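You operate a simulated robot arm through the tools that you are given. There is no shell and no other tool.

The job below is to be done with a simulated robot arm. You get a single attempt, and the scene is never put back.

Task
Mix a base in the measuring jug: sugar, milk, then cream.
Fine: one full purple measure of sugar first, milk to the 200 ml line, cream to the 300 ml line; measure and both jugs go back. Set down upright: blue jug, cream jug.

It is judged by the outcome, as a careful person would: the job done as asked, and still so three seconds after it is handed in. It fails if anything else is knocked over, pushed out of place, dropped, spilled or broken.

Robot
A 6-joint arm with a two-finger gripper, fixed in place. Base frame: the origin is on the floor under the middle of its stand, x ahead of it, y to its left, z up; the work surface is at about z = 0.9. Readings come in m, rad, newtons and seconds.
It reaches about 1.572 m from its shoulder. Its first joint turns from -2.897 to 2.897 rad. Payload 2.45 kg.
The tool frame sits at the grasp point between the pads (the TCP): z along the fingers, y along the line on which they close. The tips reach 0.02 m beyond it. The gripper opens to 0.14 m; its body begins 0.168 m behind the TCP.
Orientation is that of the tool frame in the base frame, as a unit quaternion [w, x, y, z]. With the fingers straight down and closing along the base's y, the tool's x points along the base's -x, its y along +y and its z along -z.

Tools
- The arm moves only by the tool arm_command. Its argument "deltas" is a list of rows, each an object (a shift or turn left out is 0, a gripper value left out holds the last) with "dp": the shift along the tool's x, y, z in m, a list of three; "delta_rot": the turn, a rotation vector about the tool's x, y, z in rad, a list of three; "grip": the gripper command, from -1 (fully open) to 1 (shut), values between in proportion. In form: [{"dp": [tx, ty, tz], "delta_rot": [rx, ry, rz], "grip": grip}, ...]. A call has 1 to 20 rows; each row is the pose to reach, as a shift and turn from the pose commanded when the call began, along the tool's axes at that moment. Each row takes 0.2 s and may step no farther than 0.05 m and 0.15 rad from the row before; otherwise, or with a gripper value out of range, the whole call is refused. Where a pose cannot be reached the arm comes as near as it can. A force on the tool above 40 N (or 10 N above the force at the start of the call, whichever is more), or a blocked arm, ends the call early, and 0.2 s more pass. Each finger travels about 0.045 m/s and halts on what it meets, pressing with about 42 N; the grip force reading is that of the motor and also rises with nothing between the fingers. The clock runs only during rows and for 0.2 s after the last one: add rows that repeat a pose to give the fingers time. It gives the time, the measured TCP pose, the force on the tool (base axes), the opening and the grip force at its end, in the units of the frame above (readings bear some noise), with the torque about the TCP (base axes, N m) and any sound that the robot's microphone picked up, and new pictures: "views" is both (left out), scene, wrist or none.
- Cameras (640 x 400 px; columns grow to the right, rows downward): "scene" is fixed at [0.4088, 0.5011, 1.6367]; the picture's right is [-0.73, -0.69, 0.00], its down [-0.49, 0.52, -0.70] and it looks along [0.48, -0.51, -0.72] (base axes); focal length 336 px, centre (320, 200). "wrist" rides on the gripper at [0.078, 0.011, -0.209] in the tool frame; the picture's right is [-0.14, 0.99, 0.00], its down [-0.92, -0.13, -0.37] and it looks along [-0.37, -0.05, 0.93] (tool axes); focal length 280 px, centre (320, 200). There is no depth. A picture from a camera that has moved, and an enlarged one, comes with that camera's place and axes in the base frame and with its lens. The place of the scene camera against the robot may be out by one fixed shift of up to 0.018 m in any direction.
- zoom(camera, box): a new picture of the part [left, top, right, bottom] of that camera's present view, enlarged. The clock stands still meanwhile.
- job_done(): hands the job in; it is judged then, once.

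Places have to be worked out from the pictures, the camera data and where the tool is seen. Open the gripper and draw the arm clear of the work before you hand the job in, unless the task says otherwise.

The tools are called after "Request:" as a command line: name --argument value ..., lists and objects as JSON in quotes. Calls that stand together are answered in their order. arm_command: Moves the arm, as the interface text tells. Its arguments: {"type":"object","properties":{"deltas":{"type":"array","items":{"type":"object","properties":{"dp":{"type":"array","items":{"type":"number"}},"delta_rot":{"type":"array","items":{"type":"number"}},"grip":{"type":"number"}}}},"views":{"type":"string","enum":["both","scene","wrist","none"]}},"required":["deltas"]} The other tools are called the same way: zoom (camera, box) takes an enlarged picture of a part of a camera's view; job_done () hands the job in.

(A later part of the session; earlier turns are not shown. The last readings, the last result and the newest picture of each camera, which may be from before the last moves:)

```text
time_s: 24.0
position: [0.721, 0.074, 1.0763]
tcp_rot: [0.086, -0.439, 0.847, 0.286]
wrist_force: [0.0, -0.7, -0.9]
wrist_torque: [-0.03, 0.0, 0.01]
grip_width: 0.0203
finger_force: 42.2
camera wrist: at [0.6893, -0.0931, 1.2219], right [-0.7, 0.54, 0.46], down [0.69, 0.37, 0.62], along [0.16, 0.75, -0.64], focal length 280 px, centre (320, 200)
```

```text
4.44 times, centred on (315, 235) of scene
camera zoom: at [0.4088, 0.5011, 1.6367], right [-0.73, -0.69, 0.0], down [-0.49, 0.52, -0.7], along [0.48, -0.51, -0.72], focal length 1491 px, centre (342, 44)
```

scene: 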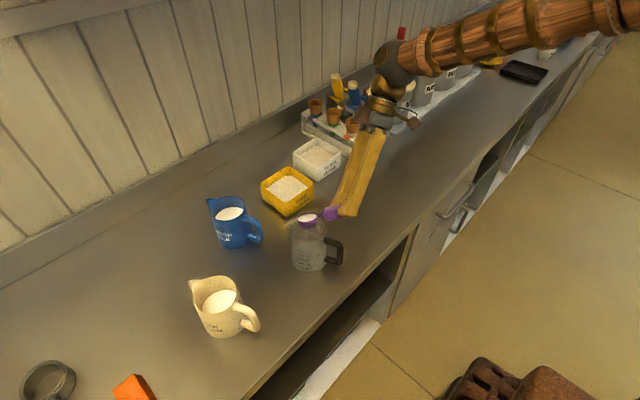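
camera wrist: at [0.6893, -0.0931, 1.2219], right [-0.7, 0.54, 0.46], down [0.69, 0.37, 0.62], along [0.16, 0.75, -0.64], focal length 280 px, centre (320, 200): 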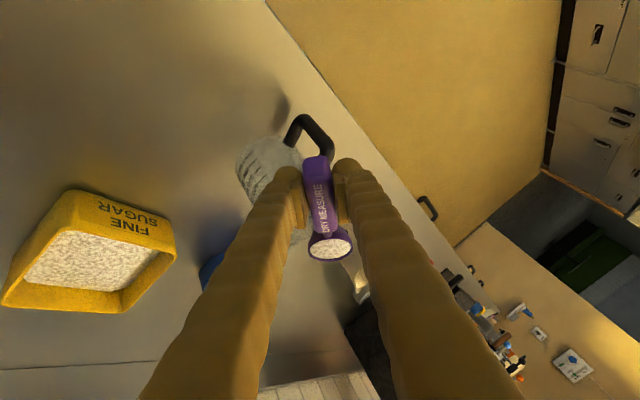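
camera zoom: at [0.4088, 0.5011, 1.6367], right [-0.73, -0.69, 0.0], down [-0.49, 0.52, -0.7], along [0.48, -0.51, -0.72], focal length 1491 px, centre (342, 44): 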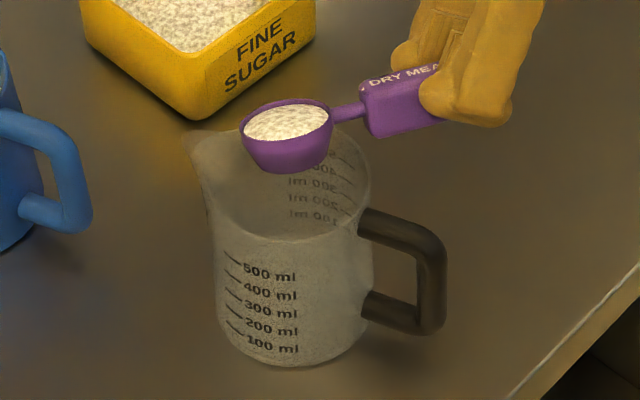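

The cup is centred above the mouth and the sugar is still in. I continue the roll to about 110° around the fixed cup position.

Request:
arm_command --deltas '[{"dp": [-0.0002, 0.0043, -0.0002], "delta_rot": [-0.1002, 0, 0.1116]}, {"dp": [-0.001, 0.0084, -0.0009], "delta_rot": [-0.2004, 0, 0.2231]}, {"dp": [-0.0021, 0.0124, -0.0019], "delta_rot": [-0.3006, 0, 0.3347]}, {"dp": [-0.0037, 0.0161, -0.0033], "delta_rot": [-0.4008, 0, 0.4462]}, {"dp": [-0.0057, 0.0195, -0.0051], "delta_rot": [-0.501, 0, 0.5578]}, {"dp": [-0.0081, 0.0224, -0.0072], "delta_rot": [-0.6012, 0, 0.6693]}, {"dp": [-0.0107, 0.0248, -0.0096], "delta_rot": [-0.7014, 0, 0.7809]}, {"dp": [-0.0136, 0.0266, -0.0121], "delta_rot": [-0.8016, 0, 0.8924]}, {"dp": [-0.0166, 0.0278, -0.0149], "delta_rot": [-0.9018, 0, 1.004]}, {"dp": [-0.0198, 0.0285, -0.0177], "delta_rot": [-1.002, 0, 1.1156]}]'

```text
time_s: 26.2
position: [0.7133, 0.0906, 1.1109]
tcp_rot: [-0.282, 0.069, 0.712, 0.64]
wrist_force: [0.3, -0.3, -1.1]
wrist_torque: [-0.01, 0.01, 0.0]
grip_width: 0.0205
finger_force: 42.1
camera wrist: at [0.7195, -0.127, 1.1636], right [0.57, 0.21, 0.8], down [0.82, -0.13, -0.55], along [-0.01, 0.97, -0.24], focal length 280 px, centre (320, 200)
```

scene: 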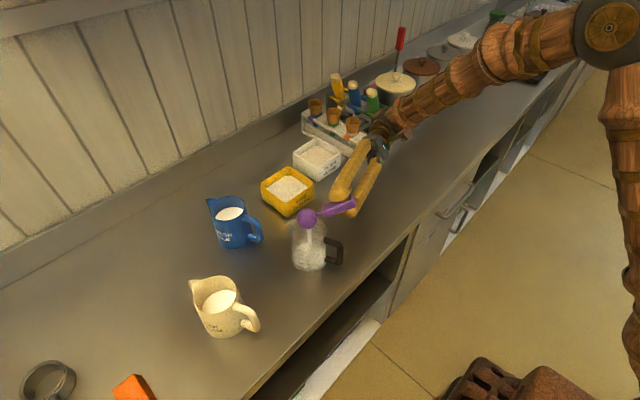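
wrist: 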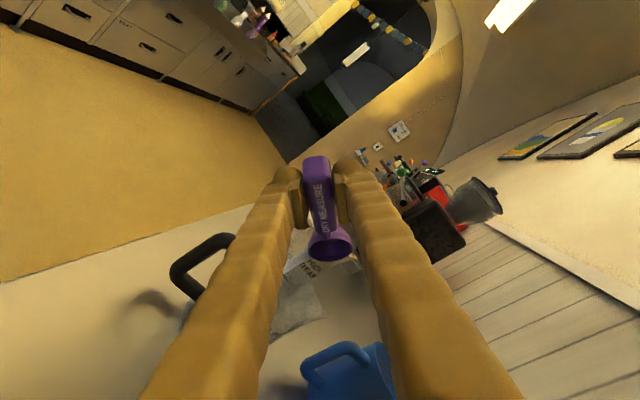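

Sugar is pouring into the jug. Zoom to check where it lands.

Request:
zoom --camera "scene" --box '[270, 190, 360, 280]'

Request:
zoom --camera "wrist" --box '[250, 140, 390, 300]'

```text
4.44 times, centred on (315, 235) of scene
camera zoom: at [0.4088, 0.5011, 1.6367], right [-0.73, -0.69, 0.0], down [-0.49, 0.52, -0.7], along [0.48, -0.51, -0.72], focal length 1491 px, centre (342, 44)
```

zoom: 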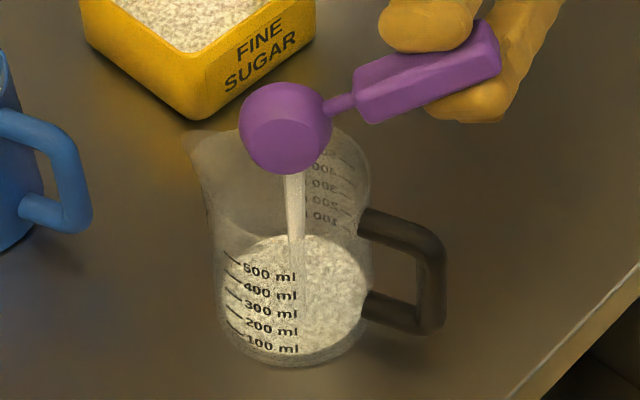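

```text
2.50 times, centred on (320, 220) of wrist
camera zoom: at [0.7195, -0.127, 1.1636], right [0.57, 0.21, 0.8], down [0.82, -0.13, -0.55], along [-0.01, 0.97, -0.24], focal length 701 px, centre (320, 150)
```

zoom: 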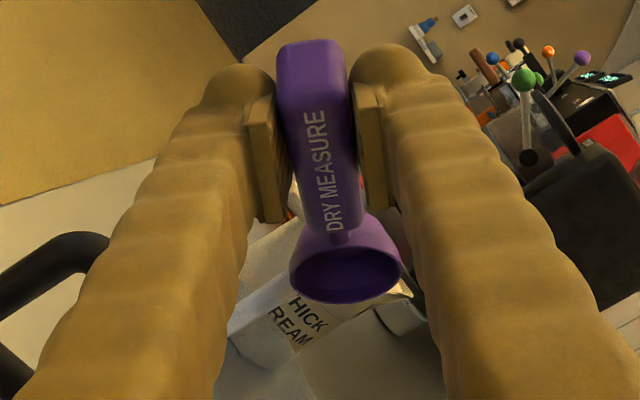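

Sugar is landing inside the jug and the cup looks almost empty. I roll further and hold so that the rest runs out.

Request:
arm_command --deltas '[{"dp": [-0.0002, 0.0043, -0.0002], "delta_rot": [-0.1002, 0, 0.1116]}, {"dp": [-0.001, 0.0084, -0.0009], "delta_rot": [-0.2004, 0, 0.2231]}, {"dp": [-0.0021, 0.0124, -0.0019], "delta_rot": [-0.3006, 0, 0.3347]}, {"dp": [-0.0037, 0.0161, -0.0033], "delta_rot": [-0.4008, 0, 0.4462]}, {"dp": [-0.0057, 0.0195, -0.0051], "delta_rot": [-0.501, 0, 0.5578]}, {"dp": [-0.0057, 0.0195, -0.0051], "delta_rot": [-0.501, 0, 0.5578]}, {"dp": [-0.0057, 0.0195, -0.0051], "delta_rot": [-0.501, 0, 0.5578]}, {"dp": [-0.0057, 0.0195, -0.0051], "delta_rot": [-0.501, 0, 0.5578]}, {"dp": [-0.0057, 0.0195, -0.0051], "delta_rot": [-0.501, 0, 0.5578]}]'

Request:
zoom --camera "wrist" --box '[250, 140, 390, 300]'

Request:
zoom --camera "scene" --box '[270, 190, 360, 280]'

```text
time_s: 28.2
position: [0.7287, 0.0894, 1.1242]
tcp_rot: [-0.419, 0.327, 0.487, 0.693]
wrist_force: [-1.1, 0.5, -0.7]
wrist_torque: [-0.03, -0.01, -0.01]
grip_width: 0.0204
finger_force: 42.0
camera wrist: at [0.6966, -0.1312, 1.1318], right [0.95, -0.13, 0.28], down [0.27, -0.09, -0.96], along [0.15, 0.99, -0.05], focal length 280 px, centre (320, 200)
```

scene: 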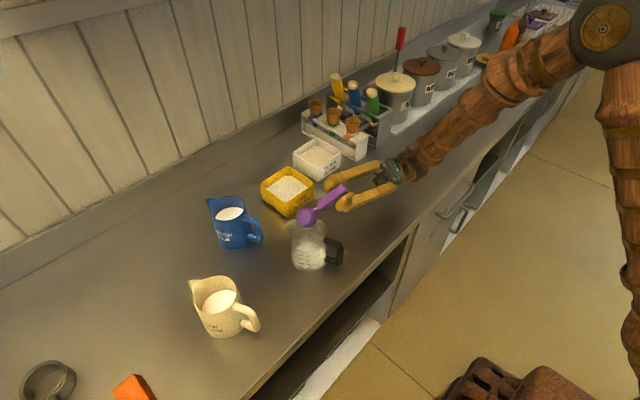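
wrist: 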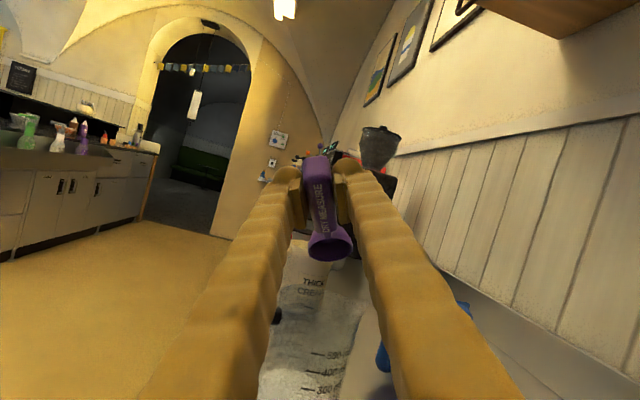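

```text
2.50 times, centred on (320, 220) of wrist
camera zoom: at [0.6966, -0.1312, 1.1318], right [0.95, -0.13, 0.28], down [0.27, -0.09, -0.96], along [0.15, 0.99, -0.05], focal length 701 px, centre (320, 150)
```

zoom: 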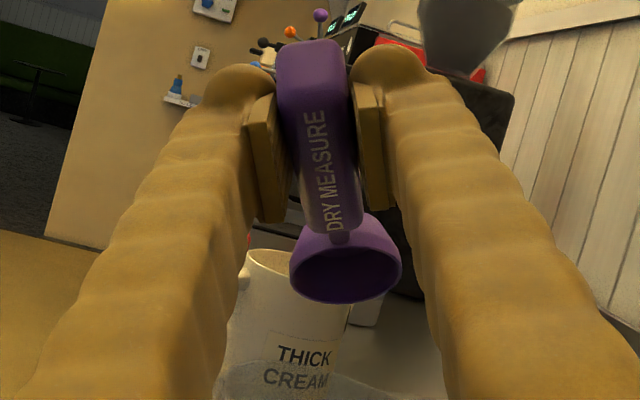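

```text
4.44 times, centred on (315, 235) of scene
camera zoom: at [0.4088, 0.5011, 1.6367], right [-0.73, -0.69, 0.0], down [-0.49, 0.52, -0.7], along [0.48, -0.51, -0.72], focal length 1491 px, centre (342, 44)
```

zoom: 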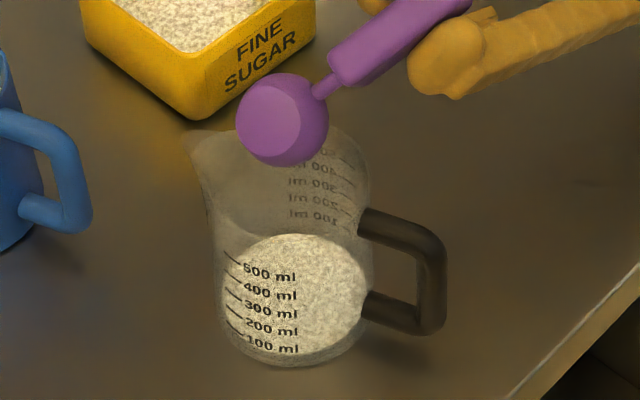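

The cup is empty and all the sugar is in the jug. I reverse the roll to level, keeping the cup over the jug.

Request:
arm_command --deltas '[{"dp": [-0.0002, -0.0043, -0.0002], "delta_rot": [0.1002, 0, -0.1116]}, {"dp": [-0.001, -0.0084, -0.0009], "delta_rot": [0.2004, 0, -0.2231]}, {"dp": [-0.0021, -0.0124, -0.0019], "delta_rot": [0.3006, 0, -0.3347]}, {"dp": [-0.0037, -0.0161, -0.0033], "delta_rot": [0.4008, 0, -0.4462]}, {"dp": [-0.0057, -0.0195, -0.0051], "delta_rot": [0.501, 0, -0.5578]}, {"dp": [-0.0081, -0.0224, -0.0072], "delta_rot": [0.6012, 0, -0.6693]}, {"dp": [-0.0107, -0.0248, -0.0096], "delta_rot": [0.7014, 0, -0.7809]}, {"dp": [-0.0136, -0.0266, -0.0121], "delta_rot": [0.8016, 0, -0.8924]}, {"dp": [-0.0166, -0.0278, -0.0149], "delta_rot": [0.9018, 0, -1.004]}, {"dp": [-0.0198, -0.0285, -0.0177], "delta_rot": [1.002, 0, -1.1156]}, {"dp": [-0.023, -0.0285, -0.0205], "delta_rot": [1.1022, 0, -1.2271]}, {"dp": [-0.0261, -0.0278, -0.0234], "delta_rot": [1.2024, 0, -1.3387]}, {"dp": [-0.0292, -0.0265, -0.0261], "delta_rot": [1.3026, 0, -1.4502]}, {"dp": [-0.032, -0.0246, -0.0287], "delta_rot": [1.4028, 0, -1.5618]}, {"dp": [-0.0346, -0.0222, -0.031], "delta_rot": [1.503, 0, -1.6733]}, {"dp": [-0.037, -0.0193, -0.0331], "delta_rot": [1.6032, 0, -1.7849]}, {"dp": [-0.0389, -0.0159, -0.0348], "delta_rot": [1.7034, 0, -1.8964]}, {"dp": [-0.0405, -0.0122, -0.0363], "delta_rot": [1.8036, 0, -2.008]}]'

```text
time_s: 32.0
position: [0.7336, 0.0687, 1.073]
tcp_rot: [0.198, -0.557, 0.795, 0.138]
wrist_force: [0.3, -0.3, -0.5]
wrist_torque: [-0.07, -0.02, -0.02]
grip_width: 0.0203
finger_force: 41.5
camera wrist: at [0.6666, -0.0846, 1.2219], right [-0.89, 0.45, 0.06], down [0.34, 0.56, 0.76], along [0.31, 0.69, -0.65], focal length 280 px, centre (320, 200)
```

scene: 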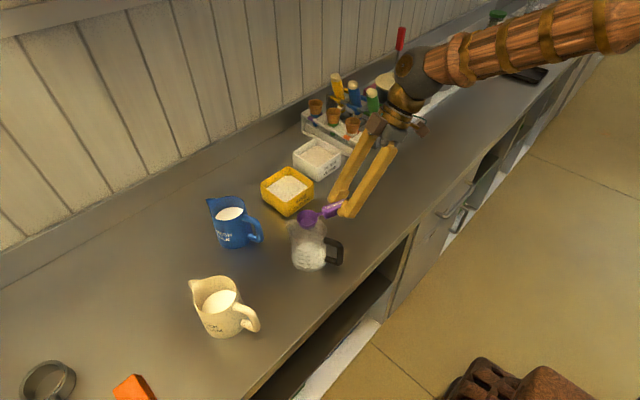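
wrist: 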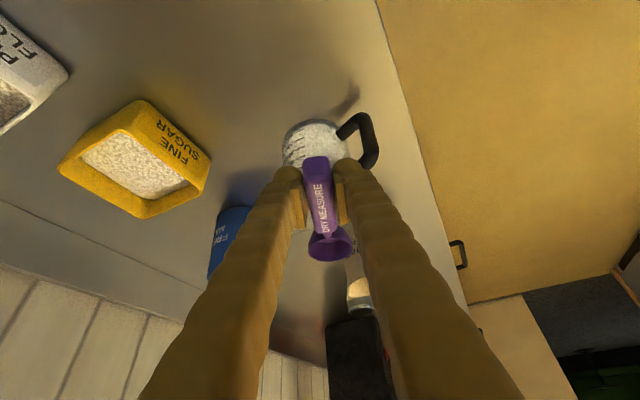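

The scoop is level and empty. I lift, swing back to the original heading and return above the scoop's original spot.

Request:
arm_command --deltas '[{"dp": [-0.0118, 0, -0.022]}, {"dp": [-0.0236, 0, -0.0441]}, {"dp": [-0.0066, -0.0054, -0.0477], "delta_rot": [0.0639, 0, 0.1197]}, {"dp": [0.0104, -0.0107, -0.0514], "delta_rot": [0.1279, 0, 0.2395]}, {"dp": [0.0273, -0.0161, -0.055], "delta_rot": [0.1918, 0, 0.3592]}, {"dp": [0.0443, -0.0215, -0.0587], "delta_rot": [0.2557, 0, 0.4789]}, {"dp": [0.0613, -0.0268, -0.0623], "delta_rot": [0.3197, 0, 0.5987]}, {"dp": [0.0783, -0.0322, -0.066], "delta_rot": [0.3836, 0, 0.7184]}, {"dp": [0.0952, -0.0376, -0.0696], "delta_rot": [0.4475, 0, 0.8381]}, {"dp": [0.1122, -0.0429, -0.0733], "delta_rot": [0.5115, 0, 0.9579]}, {"dp": [0.1292, -0.0483, -0.0769], "delta_rot": [0.5754, 0, 1.0776]}, {"dp": [0.1292, -0.0483, -0.0769], "delta_rot": [0.5754, 0, 1.0776]}]'

```text
time_s: 34.6
position: [0.7265, -0.0888, 1.0801]
tcp_rot: [0.243, 0.001, 0.97, -0.001]
wrist_force: [0.8, -0.5, -0.2]
wrist_torque: [-0.01, 0.03, 0.0]
grip_width: 0.02
finger_force: 42.0
camera wrist: at [0.5604, -0.0772, 1.2287], right [0.12, 0.99, 0.06], down [0.64, -0.13, 0.76], along [0.76, -0.05, -0.65], focal length 280 px, centre (320, 200)
```

scene: 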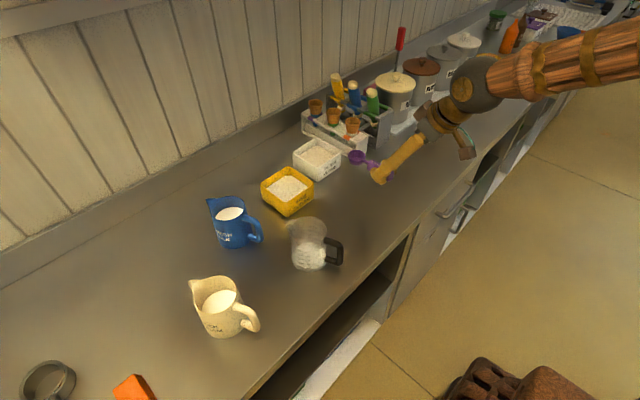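
wrist: 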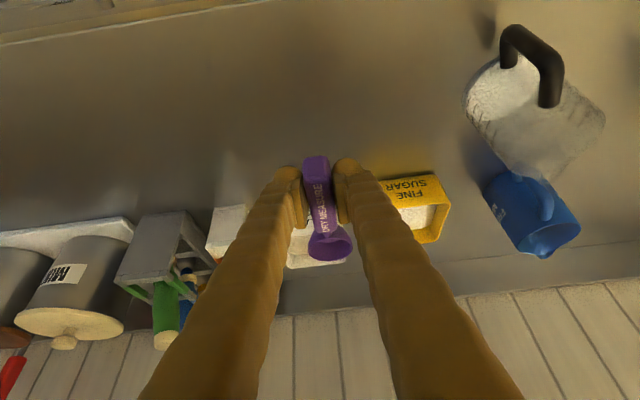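

At the original heading above the scoop's spot. Lowering to the recorded release pose (1 mm above it).

Request:
arm_command --deltas '[{"dp": [0.0215, 0, 0.0409]}, {"dp": [0.043, 0, 0.0818]}, {"dp": [0.0609, 0, 0.1159]}, {"dp": [0.0687, 0, 0.1308]}, {"dp": [0.0716, 0, 0.1363]}, {"dp": [0.0716, 0, 0.1363]}]'

Request:
zoom --camera "scene" --box '[330, 170, 430, 240]'

```text
time_s: 36.0
position: [0.728, -0.0899, 0.9263]
tcp_rot: [0.243, 0.0, 0.97, -0.001]
wrist_force: [-1.2, -0.7, -0.1]
wrist_torque: [-0.02, 0.03, -0.05]
grip_width: 0.0204
finger_force: 41.7
camera wrist: at [0.5621, -0.0785, 1.0751], right [0.12, 0.99, 0.06], down [0.64, -0.13, 0.76], along [0.76, -0.05, -0.65], focal length 280 px, centre (320, 200)
```

scene: 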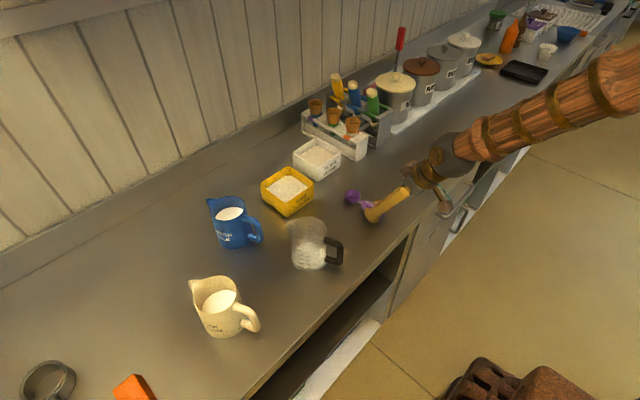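
wrist: 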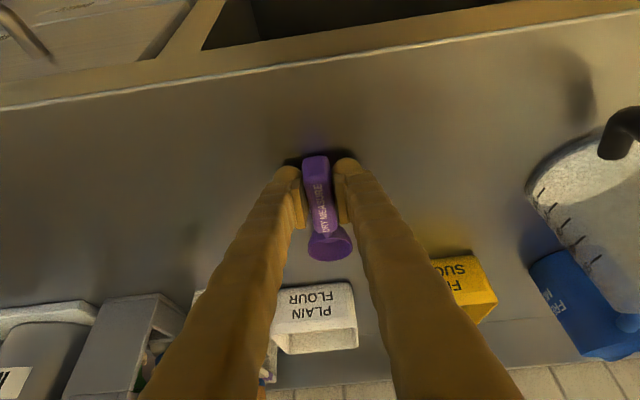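

```text
5.71 times, centred on (380, 205) of scene
camera zoom: at [0.4088, 0.5011, 1.6367], right [-0.73, -0.69, 0.0], down [-0.49, 0.52, -0.7], along [0.48, -0.51, -0.72], focal length 1918 px, centre (-23, 171)
```

zoom: 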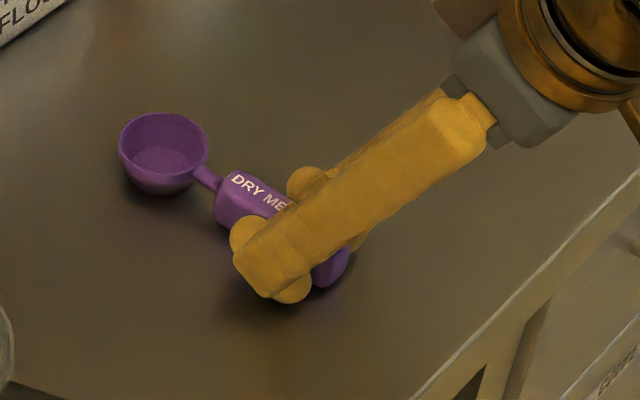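

Scoop is back at its spot; I lower the last ~1 mm, open the gripper and wait for the fingers.

Request:
arm_command --deltas '[{"dp": [0.0006, 0.0008, 0.0011], "grip": 1}, {"dp": [0.0006, 0.0008, 0.0011], "grip": 0.6}, {"dp": [0.0006, 0.0008, 0.0011], "grip": 0.3}, {"dp": [0.0006, 0.0008, 0.0011], "grip": 0.0}, {"dp": [0.0006, 0.0008, 0.0011], "grip": -1}, {"dp": [0.0006, 0.0008, 0.0011]}, {"dp": [0.0006, 0.0008, 0.0011]}, {"dp": [0.0006, 0.0008, 0.0011]}, {"dp": [0.0006, 0.0008, 0.0011]}]'

```text
time_s: 38.0
position: [0.7278, -0.0896, 0.9253]
tcp_rot: [0.243, 0.0, 0.97, 0.0]
wrist_force: [0.0, 0.3, -0.3]
wrist_torque: [0.01, 0.0, -0.01]
grip_width: 0.1397
finger_force: 0.1
camera wrist: at [0.5618, -0.0775, 1.0737], right [0.12, 0.99, 0.06], down [0.64, -0.13, 0.76], along [0.76, -0.05, -0.65], focal length 280 px, centre (320, 200)
```

scene: 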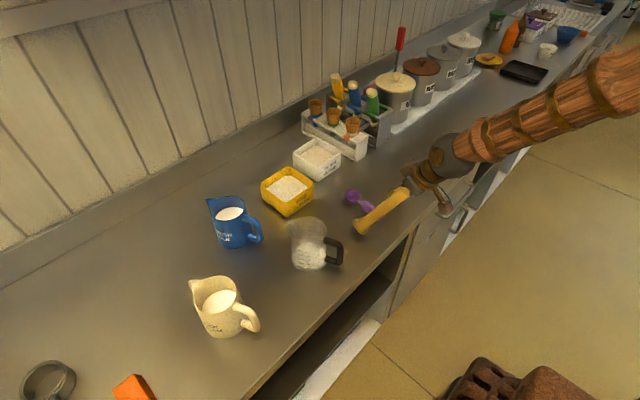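
wrist: 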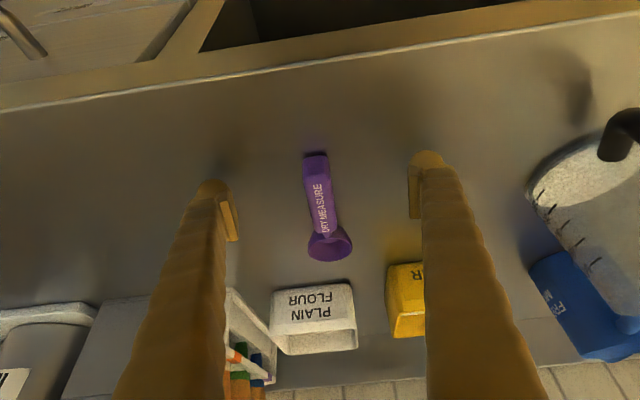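

Scoop is back on its spot. Next is the blue milk jug: I estimate its axis at about (0.970, 0.240), handle pointing back toward the robot (spout heading ≈19°), radius ≈0.047. I rise and move to a pre-grasp pose behind and above it, fingers 45° down along its handle-spout line.

Request:
arm_command --deltas '[{"dp": [-0.0179, 0, -0.0335], "grip": -1}, {"dp": [-0.0358, 0, -0.067]}, {"dp": [-0.0537, 0, -0.1006]}, {"dp": [-0.0716, 0, -0.1341]}, {"dp": [-0.0895, 0, -0.1676]}, {"dp": [-0.1049, 0.0411, -0.1594], "delta_rot": [-0.0288, -0.0417, -0.0388]}, {"dp": [-0.1203, 0.0822, -0.1511], "delta_rot": [-0.0575, -0.0835, -0.0776]}, {"dp": [-0.1357, 0.1233, -0.1429], "delta_rot": [-0.0863, -0.1252, -0.1164]}, {"dp": [-0.1511, 0.1643, -0.1347], "delta_rot": [-0.1151, -0.167, -0.1552]}, {"dp": [-0.1665, 0.2054, -0.1265], "delta_rot": [-0.1438, -0.2087, -0.194]}, {"dp": [-0.1819, 0.2465, -0.1182], "delta_rot": [-0.1726, -0.2504, -0.2328]}, {"dp": [-0.1973, 0.2876, -0.11], "delta_rot": [-0.2014, -0.2922, -0.2716]}, {"dp": [-0.1973, 0.2876, -0.11], "delta_rot": [-0.2014, -0.2922, -0.2716]}]'

```text
time_s: 40.8
position: [0.8507, 0.2004, 1.1143]
tcp_rot: [0.377, -0.154, 0.911, 0.063]
wrist_force: [-0.2, 0.2, 0.0]
wrist_torque: [0.0, 0.01, 0.03]
grip_width: 0.14
finger_force: 0.0
camera wrist: at [0.6563, 0.1428, 1.208], right [-0.23, 0.97, 0.1], down [0.41, 0.01, 0.91], along [0.88, 0.25, -0.4], focal length 280 px, centre (320, 200)
```

scene: 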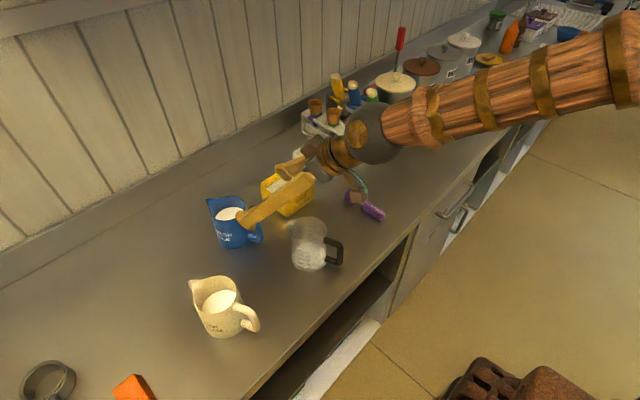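
wrist: 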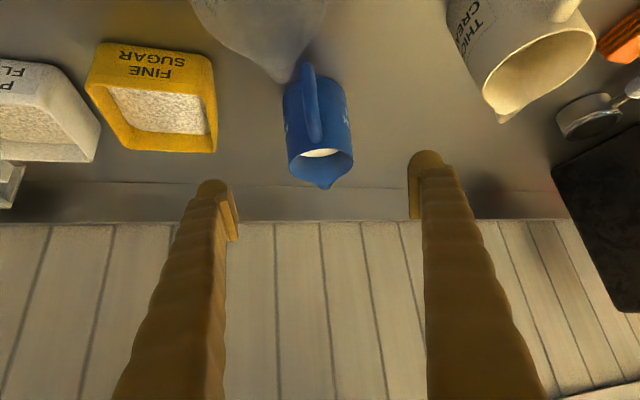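

The blue jug appears centred and aligned between the open fingers. Zooming for an accurate lateral offset.

Request:
zoom --camera "wrist" --box '[260, 50, 380, 200]'

Request:
zoom --camera "scene" --box '[190, 170, 330, 270]'

```text
2.67 times, centred on (320, 125) of wrist
camera zoom: at [0.6563, 0.1428, 1.208], right [-0.23, 0.97, 0.1], down [0.41, 0.01, 0.91], along [0.88, 0.25, -0.4], focal length 748 px, centre (320, 400)
```

zoom: 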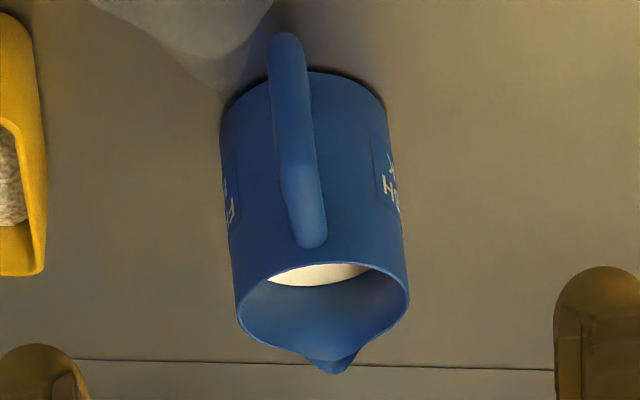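

```text
4.00 times, centred on (260, 220) of scene
camera zoom: at [0.4088, 0.5011, 1.6367], right [-0.73, -0.69, 0.0], down [-0.49, 0.52, -0.7], along [0.48, -0.51, -0.72], focal length 1342 px, centre (560, 120)
```

zoom: 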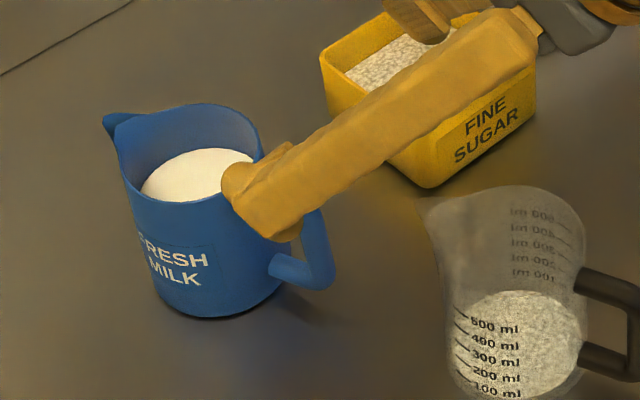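

Blue jug measured: base centre (0.968, 0.240), height ≈0.118, radius 0.047→0.043; the tool is within 1.5 mm of its centre line. I slide the open fingers down along 45° so the pads straddle the body at mid height.

Request:
arm_command --deltas '[{"dp": [0.0201, -0.0014, 0.0201]}, {"dp": [0.0201, -0.0014, 0.06]}, {"dp": [0.0201, -0.0014, 0.1]}, {"dp": [0.0201, -0.0014, 0.14]}, {"dp": [0.0201, -0.0014, 0.175]}, {"dp": [0.0201, -0.0014, 0.1952]}, {"dp": [0.0201, -0.0014, 0.1952]}]'

Request:
zoom --camera "scene" --box '[190, 170, 330, 270]'

```text
time_s: 42.4
position: [0.9686, 0.2401, 0.9626]
tcp_rot: [0.376, -0.155, 0.911, 0.064]
wrist_force: [-0.1, 0.3, 0.6]
wrist_torque: [0.02, 0.03, 0.01]
grip_width: 0.1398
finger_force: 0.1
camera wrist: at [0.774, 0.1826, 1.0554], right [-0.23, 0.97, 0.1], down [0.41, 0.01, 0.91], along [0.88, 0.25, -0.4], focal length 280 px, centre (320, 200)
```

scene: 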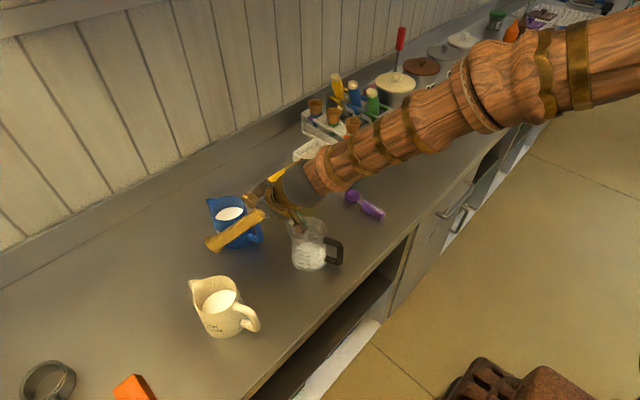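
wrist: 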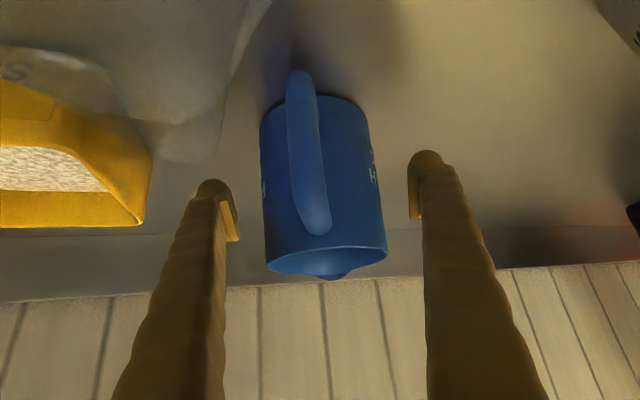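

```text
4.00 times, centred on (260, 220) of scene
camera zoom: at [0.4088, 0.5011, 1.6367], right [-0.73, -0.69, 0.0], down [-0.49, 0.52, -0.7], along [0.48, -0.51, -0.72], focal length 1342 px, centre (560, 120)
```

zoom: 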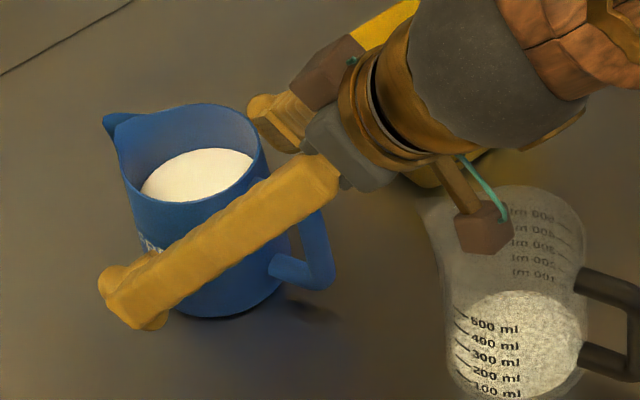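

Important: the camera box on the gripper sits just above the measuring jug here (no contact, force ≈0), so I must only move straight up from here. Closing on the blue jug now.

Request:
arm_command --deltas '[{"dp": [0, 0, 0], "grip": 1}, {"dp": [0, 0, 0]}, {"dp": [0, 0, 0]}, {"dp": [0, 0, 0]}, {"dp": [0, 0, 0]}, {"dp": [0, 0, 0]}]'

Request:
zoom --camera "scene" --box '[190, 170, 370, 280]'

```text
time_s: 43.8
position: [0.9678, 0.2394, 0.962]
tcp_rot: [0.377, -0.154, 0.911, 0.063]
wrist_force: [-0.7, -0.8, 1.1]
wrist_torque: [0.0, -0.01, 0.01]
grip_width: 0.0978
finger_force: 42.0
camera wrist: at [0.7739, 0.1825, 1.0556], right [-0.23, 0.97, 0.1], down [0.41, 0.01, 0.91], along [0.88, 0.25, -0.4], focal length 280 px, centre (320, 200)
```

scene: 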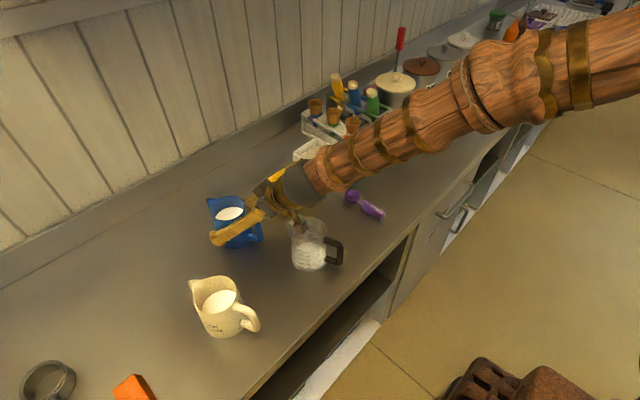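
wrist: 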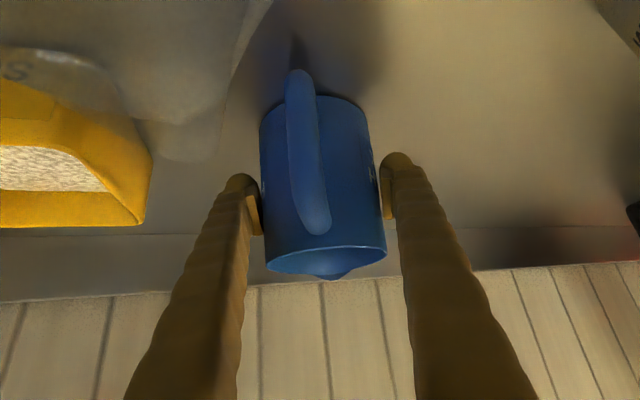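

```text
3.56 times, centred on (280, 225) of scene
camera zoom: at [0.4088, 0.5011, 1.6367], right [-0.73, -0.69, 0.0], down [-0.49, 0.52, -0.7], along [0.48, -0.51, -0.72], focal length 1193 px, centre (462, 111)
```

zoom: 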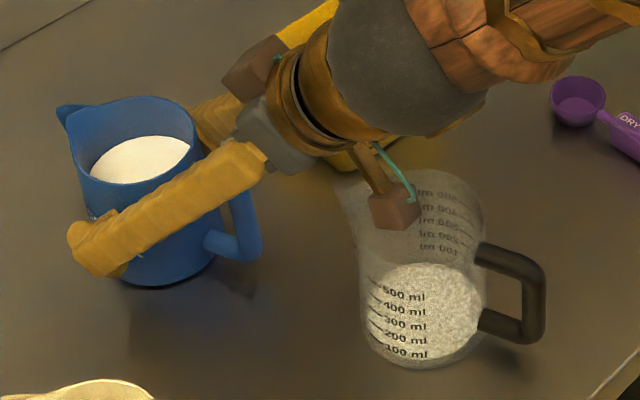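

Gripped firmly at 98 mm. Blue jug's return pose recorded: TCP (0.968, 0.2395, 0.962). Lifting straight up.

Request:
arm_command --deltas '[{"dp": [-0.0141, 0, -0.0141]}, {"dp": [-0.0354, 0, -0.0354]}, {"dp": [-0.0636, 0, -0.0636]}, {"dp": [-0.0919, 0, -0.0919]}, {"dp": [-0.1167, 0, -0.1167]}, {"dp": [-0.1414, 0, -0.1414]}, {"dp": [-0.1414, 0, -0.1414]}]'

Request:
zoom --camera "scene" --box '[190, 140, 370, 280]'

```text
time_s: 45.4
position: [0.9687, 0.2394, 1.1625]
tcp_rot: [0.377, -0.154, 0.911, 0.063]
wrist_force: [-0.5, 0.1, -1.4]
wrist_torque: [0.0, -0.02, 0.01]
grip_width: 0.0975
finger_force: 42.6
camera wrist: at [0.7745, 0.1827, 1.2557], right [-0.23, 0.97, 0.1], down [0.41, 0.01, 0.91], along [0.88, 0.25, -0.4], focal length 280 px, centre (320, 200)
```

scene: 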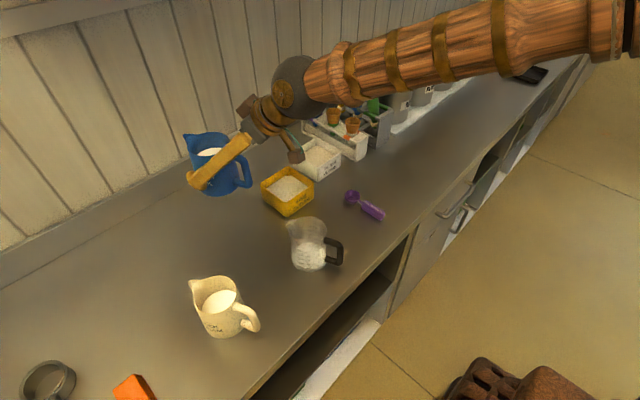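
wrist: 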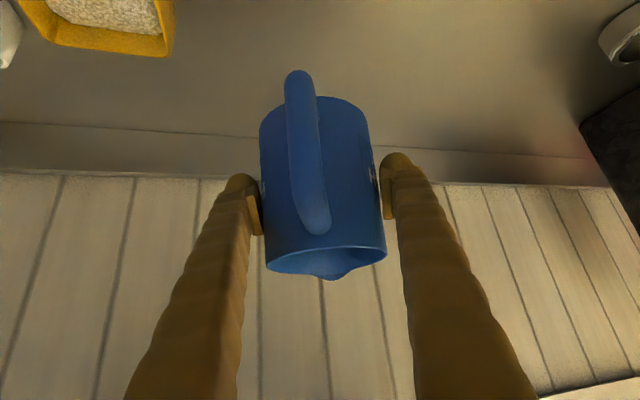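

```text
2.86 times, centred on (280, 210) of scene
camera zoom: at [0.4088, 0.5011, 1.6367], right [-0.73, -0.69, 0.0], down [-0.49, 0.52, -0.7], along [0.48, -0.51, -0.72], focal length 959 px, centre (434, 171)
```

zoom: 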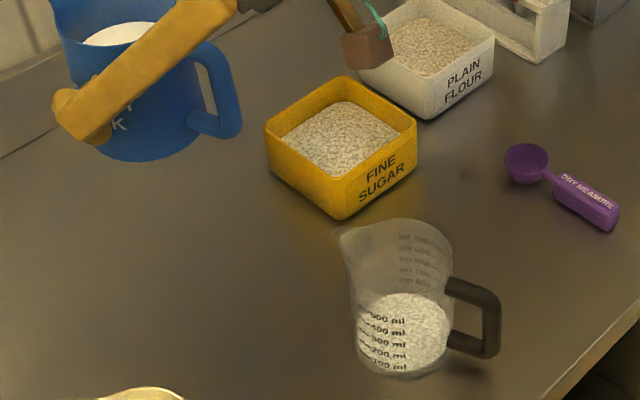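

The jug is lifted level with no spill. I carry it at this height to the -y side of the measuring jug, yawing to heading 90° so its spout points at the measuring jug.

Request:
arm_command --deltas '[{"dp": [0.0177, -0.0125, -0.0138], "delta_rot": [-0.0727, 0, -0.0727]}, {"dp": [0.0353, -0.0249, -0.0277], "delta_rot": [-0.1454, 0, -0.1454]}, {"dp": [0.053, -0.0374, -0.0415], "delta_rot": [-0.2181, 0, -0.2181]}, {"dp": [0.0706, -0.0499, -0.0553], "delta_rot": [-0.2908, 0, -0.2908]}, {"dp": [0.0883, -0.0624, -0.0692], "delta_rot": [-0.3636, 0, -0.3636]}, {"dp": [0.1059, -0.0748, -0.083], "delta_rot": [-0.4363, 0, -0.4363]}, {"dp": [0.1236, -0.0873, -0.0968], "delta_rot": [-0.509, 0, -0.509]}, {"dp": [0.1412, -0.0998, -0.1106], "delta_rot": [-0.5817, 0, -0.5817]}, {"dp": [0.1589, -0.1122, -0.1245], "delta_rot": [-0.6544, 0, -0.6544]}, {"dp": [0.1765, -0.1247, -0.1383], "delta_rot": [-0.7271, 0, -0.7271]}, {"dp": [0.1942, -0.1372, -0.1521], "delta_rot": [-0.7998, 0, -0.7998]}, {"dp": [0.2118, -0.1496, -0.166], "delta_rot": [-0.8725, 0, -0.8725]}, {"dp": [0.2118, -0.1496, -0.166], "delta_rot": [-0.8725, 0, -0.8725]}]'

Request:
zoom --camera "scene" --box '[250, 150, 410, 280]'

```text
time_s: 48.2
position: [0.7639, 0.0091, 1.1292]
tcp_rot: [0.27, -0.653, 0.654, 0.27]
wrist_force: [-0.7, 0.6, -0.8]
wrist_torque: [0.04, 0.02, -0.01]
grip_width: 0.097
finger_force: 41.7
camera wrist: at [0.7549, -0.1945, 1.2233], right [-0.99, 0.1, 0.1], down [0.13, 0.39, 0.91], along [0.05, 0.91, -0.4], focal length 280 px, centre (320, 200)
```

scene: 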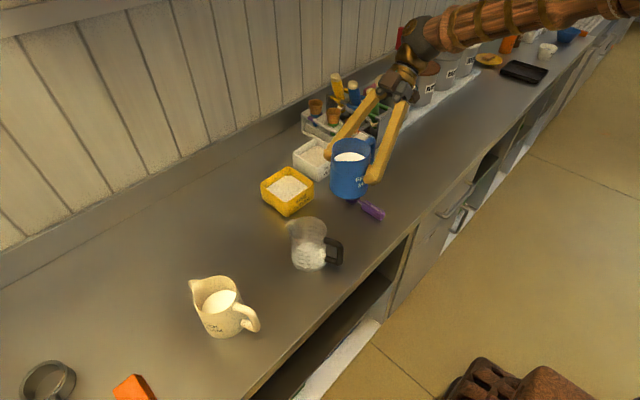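
wrist: 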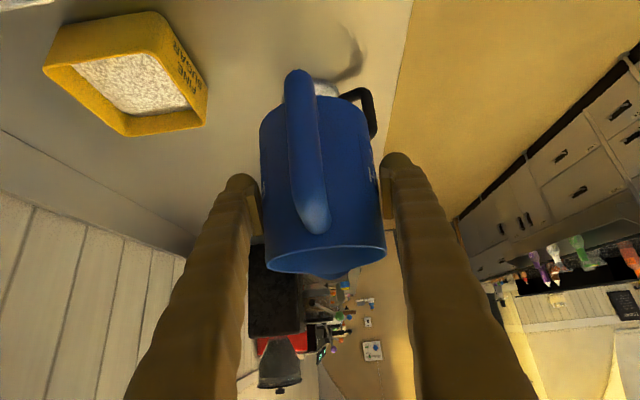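

```text
3.08 times, centred on (330, 215) of scene
camera zoom: at [0.4088, 0.5011, 1.6367], right [-0.73, -0.69, 0.0], down [-0.49, 0.52, -0.7], along [0.48, -0.51, -0.72], focal length 1032 px, centre (289, 154)
```

zoom: 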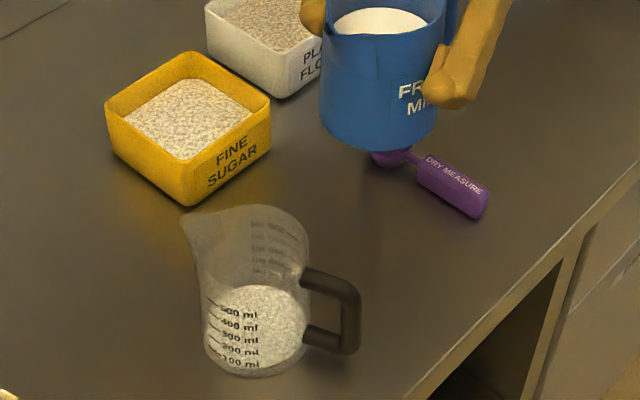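

The blue jug is level and positioned behind the measuring jug (spout toward +y). I bring the spout tip over the measuring jug's mouth while tilting 20° (still below the pouring angle).

Request:
arm_command --deltas '[{"dp": [0.0085, -0.0005, 0.0229], "delta_rot": [0, 0.0873, 0]}, {"dp": [0.0171, -0.001, 0.0457], "delta_rot": [0, 0.1745, 0]}, {"dp": [0.0256, -0.0015, 0.0686], "delta_rot": [0, 0.2618, 0]}, {"dp": [0.0341, -0.002, 0.0914], "delta_rot": [0, 0.3491, 0]}, {"dp": [0.0341, -0.002, 0.0914], "delta_rot": [0, 0.3491, 0]}]'

Request:
zoom --camera "scene" --box '[250, 150, 410, 280]'

```text
time_s: 49.4
position: [0.7672, 0.0508, 1.0408]
tcp_rot: [0.153, -0.69, 0.691, 0.152]
wrist_force: [0.3, 0.6, -0.8]
wrist_torque: [0.01, 0.04, 0.04]
grip_width: 0.0973
finger_force: 41.6
camera wrist: at [0.7577, -0.1083, 1.1986], right [-0.99, 0.13, 0.06], down [0.13, 0.68, 0.72], along [0.05, 0.72, -0.69], focal length 280 px, centre (320, 200)
```

scene: 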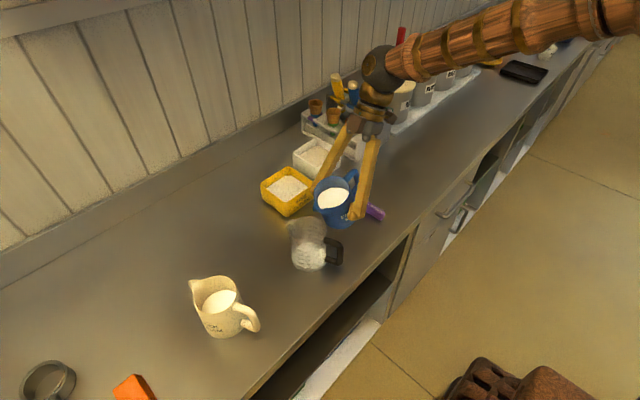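
wrist: 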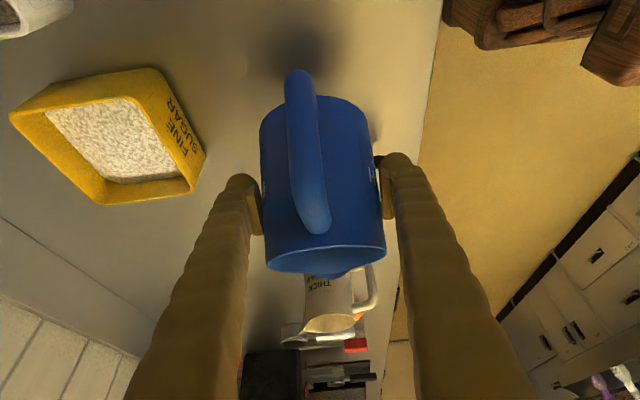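

```text
3.08 times, centred on (330, 215) of scene
camera zoom: at [0.4088, 0.5011, 1.6367], right [-0.73, -0.69, 0.0], down [-0.49, 0.52, -0.7], along [0.48, -0.51, -0.72], focal length 1032 px, centre (289, 154)
```

zoom: 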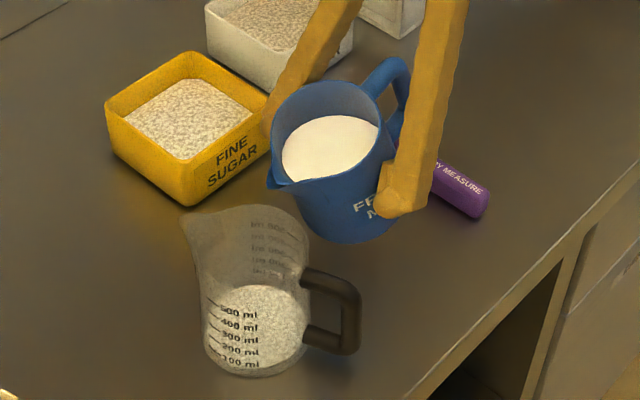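

The spout tip is at about (0.767, 0.131, 1.079), inside the mouth footprint of the measuring jug. I tilt to about 28.5°, near the expected start of flow, pivoting about the spout tip.

Request:
arm_command --deltas '[{"dp": [0.0015, 0, -0.0017], "delta_rot": [0, 0.06, 0]}, {"dp": [0.0028, 0, -0.0035], "delta_rot": [0, 0.122, 0]}, {"dp": [0.0025, 0, -0.0059], "delta_rot": [0, 0.15, 0]}]'

Request:
zoom --camera "scene" --box '[270, 170, 390, 280]'

```text
time_s: 50.2
position: [0.7684, 0.0455, 1.0467]
tcp_rot: [0.099, -0.699, 0.701, 0.101]
wrist_force: [-0.4, 0.2, -1.6]
wrist_torque: [0.01, 0.02, 0.04]
grip_width: 0.0971
finger_force: 42.4
camera wrist: at [0.7576, -0.0885, 1.2255], right [-0.99, 0.13, 0.04], down [0.13, 0.78, 0.61], along [0.05, 0.61, -0.79], focal length 280 px, centre (320, 200)
```

scene: 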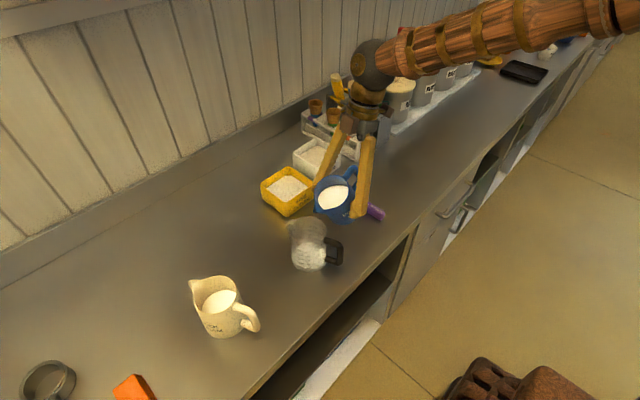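
wrist: 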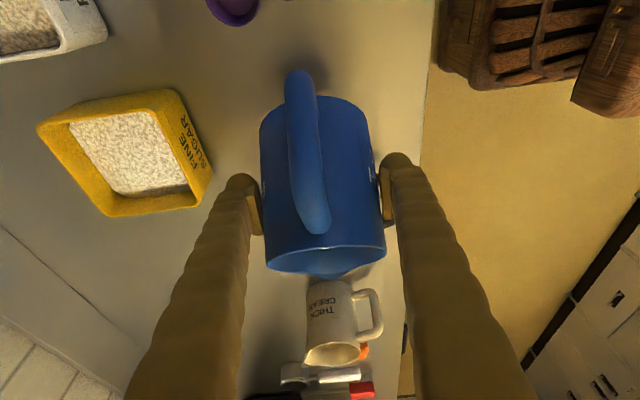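

```text
3.64 times, centred on (330, 225) of scene
camera zoom: at [0.4088, 0.5011, 1.6367], right [-0.73, -0.69, 0.0], down [-0.49, 0.52, -0.7], along [0.48, -0.51, -0.72], focal length 1220 px, centre (284, 109)
```

zoom: 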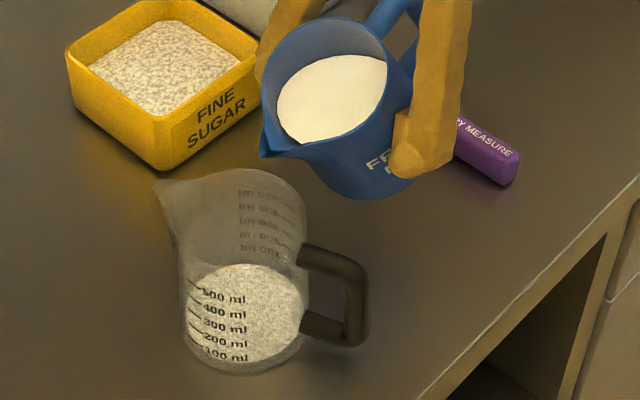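

Milk is close to the spout but not yet flowing. Tilting a little more (to ~33°) and watching.

Request:
arm_command --deltas '[{"dp": [0, 0, -0.0035], "delta_rot": [0, 0.04, 0]}, {"dp": [-0.0002, 0, -0.0071], "delta_rot": [0, 0.08, 0]}]' --views "scene"

Request:
zoom --camera "scene" --box '[270, 170, 390, 280]'

```text
time_s: 50.8
position: [0.7676, 0.0433, 1.0538]
tcp_rot: [-0.072, 0.704, -0.703, -0.072]
wrist_force: [0.4, -0.2, -1.3]
wrist_torque: [0.02, 0.0, 0.0]
grip_width: 0.0973
finger_force: 41.8
```

scene: 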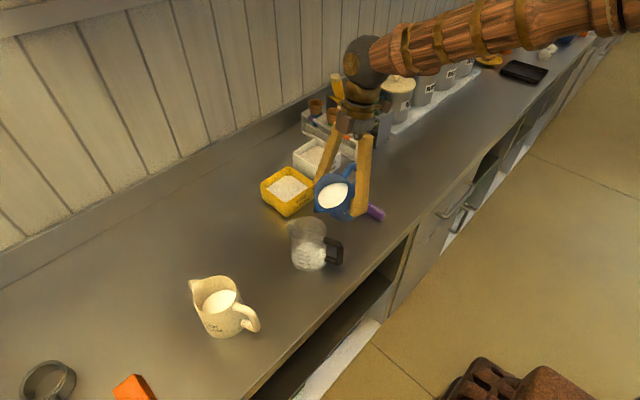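

```text
3.64 times, centred on (330, 225) of scene
camera zoom: at [0.4088, 0.5011, 1.6367], right [-0.73, -0.69, 0.0], down [-0.49, 0.52, -0.7], along [0.48, -0.51, -0.72], focal length 1220 px, centre (284, 109)
```

zoom: 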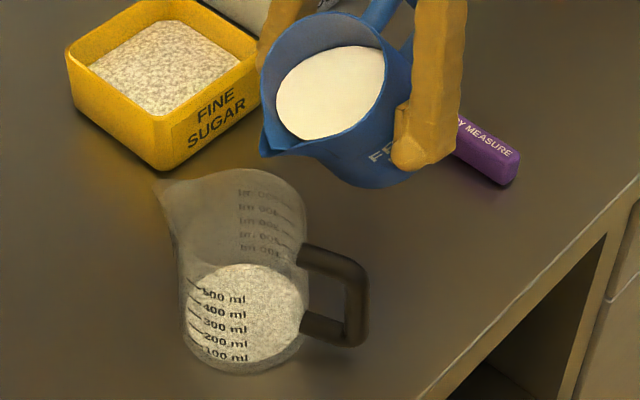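

Still no flow; milk edge is nearing the lip. Tilt to ~37°.

Request:
arm_command --deltas '[{"dp": [0, 0, -0.0029], "delta_rot": [0, 0.033, 0]}, {"dp": [-0.0001, 0, -0.0057], "delta_rot": [0, 0.065, 0]}]' --views "scene"

Request:
zoom --camera "scene" --box '[270, 170, 390, 280]'

```text
time_s: 51.4
position: [0.7667, 0.0428, 1.0586]
tcp_rot: [0.048, -0.705, 0.706, 0.049]
wrist_force: [0.3, -0.3, -0.9]
wrist_torque: [0.06, 0.04, 0.01]
grip_width: 0.0971
finger_force: 42.1
```

scene: 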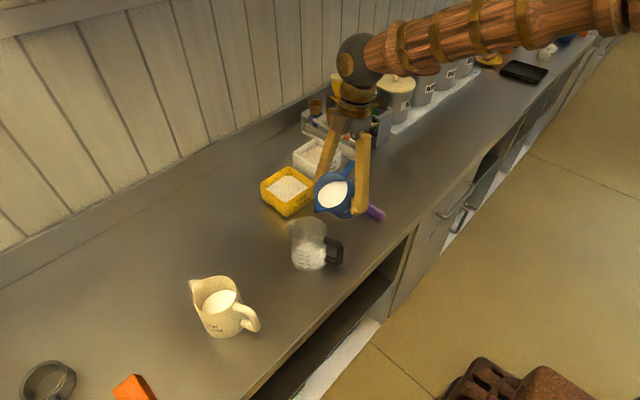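

```text
3.64 times, centred on (330, 225) of scene
camera zoom: at [0.4088, 0.5011, 1.6367], right [-0.73, -0.69, 0.0], down [-0.49, 0.52, -0.7], along [0.48, -0.51, -0.72], focal length 1220 px, centre (284, 109)
```

zoom: 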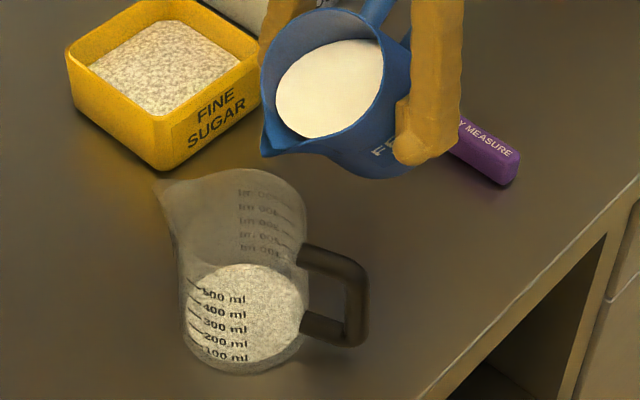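

Still not flowing at 37°. Another 3.5°.

Request:
arm_command --deltas '[{"dp": [0, 0, -0.0027], "delta_rot": [0, 0.03, 0]}, {"dp": [-0.0001, 0, -0.0053], "delta_rot": [0, 0.06, 0]}]' --views "none"

Request:
zoom --camera "scene" --box '[270, 170, 390, 280]'

```text
time_s: 52.0
position: [0.7676, 0.0423, 1.0646]
tcp_rot: [0.028, -0.706, 0.707, 0.028]
wrist_force: [-0.4, 0.2, -1.4]
wrist_torque: [0.01, -0.03, 0.0]
grip_width: 0.0969
finger_force: 41.8
```

```text
3.64 times, centred on (330, 225) of scene
camera zoom: at [0.4088, 0.5011, 1.6367], right [-0.73, -0.69, 0.0], down [-0.49, 0.52, -0.7], along [0.48, -0.51, -0.72], focal length 1220 px, centre (284, 109)
```

zoom: 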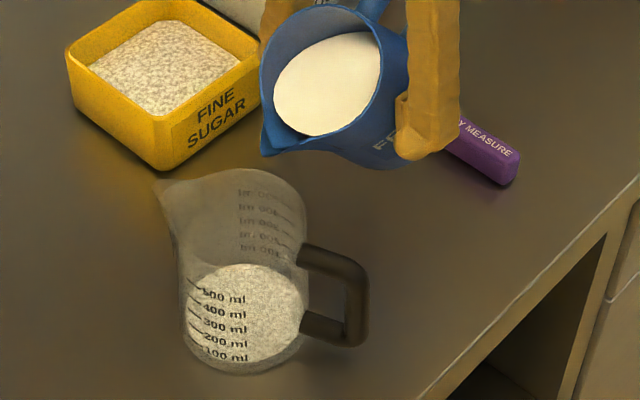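

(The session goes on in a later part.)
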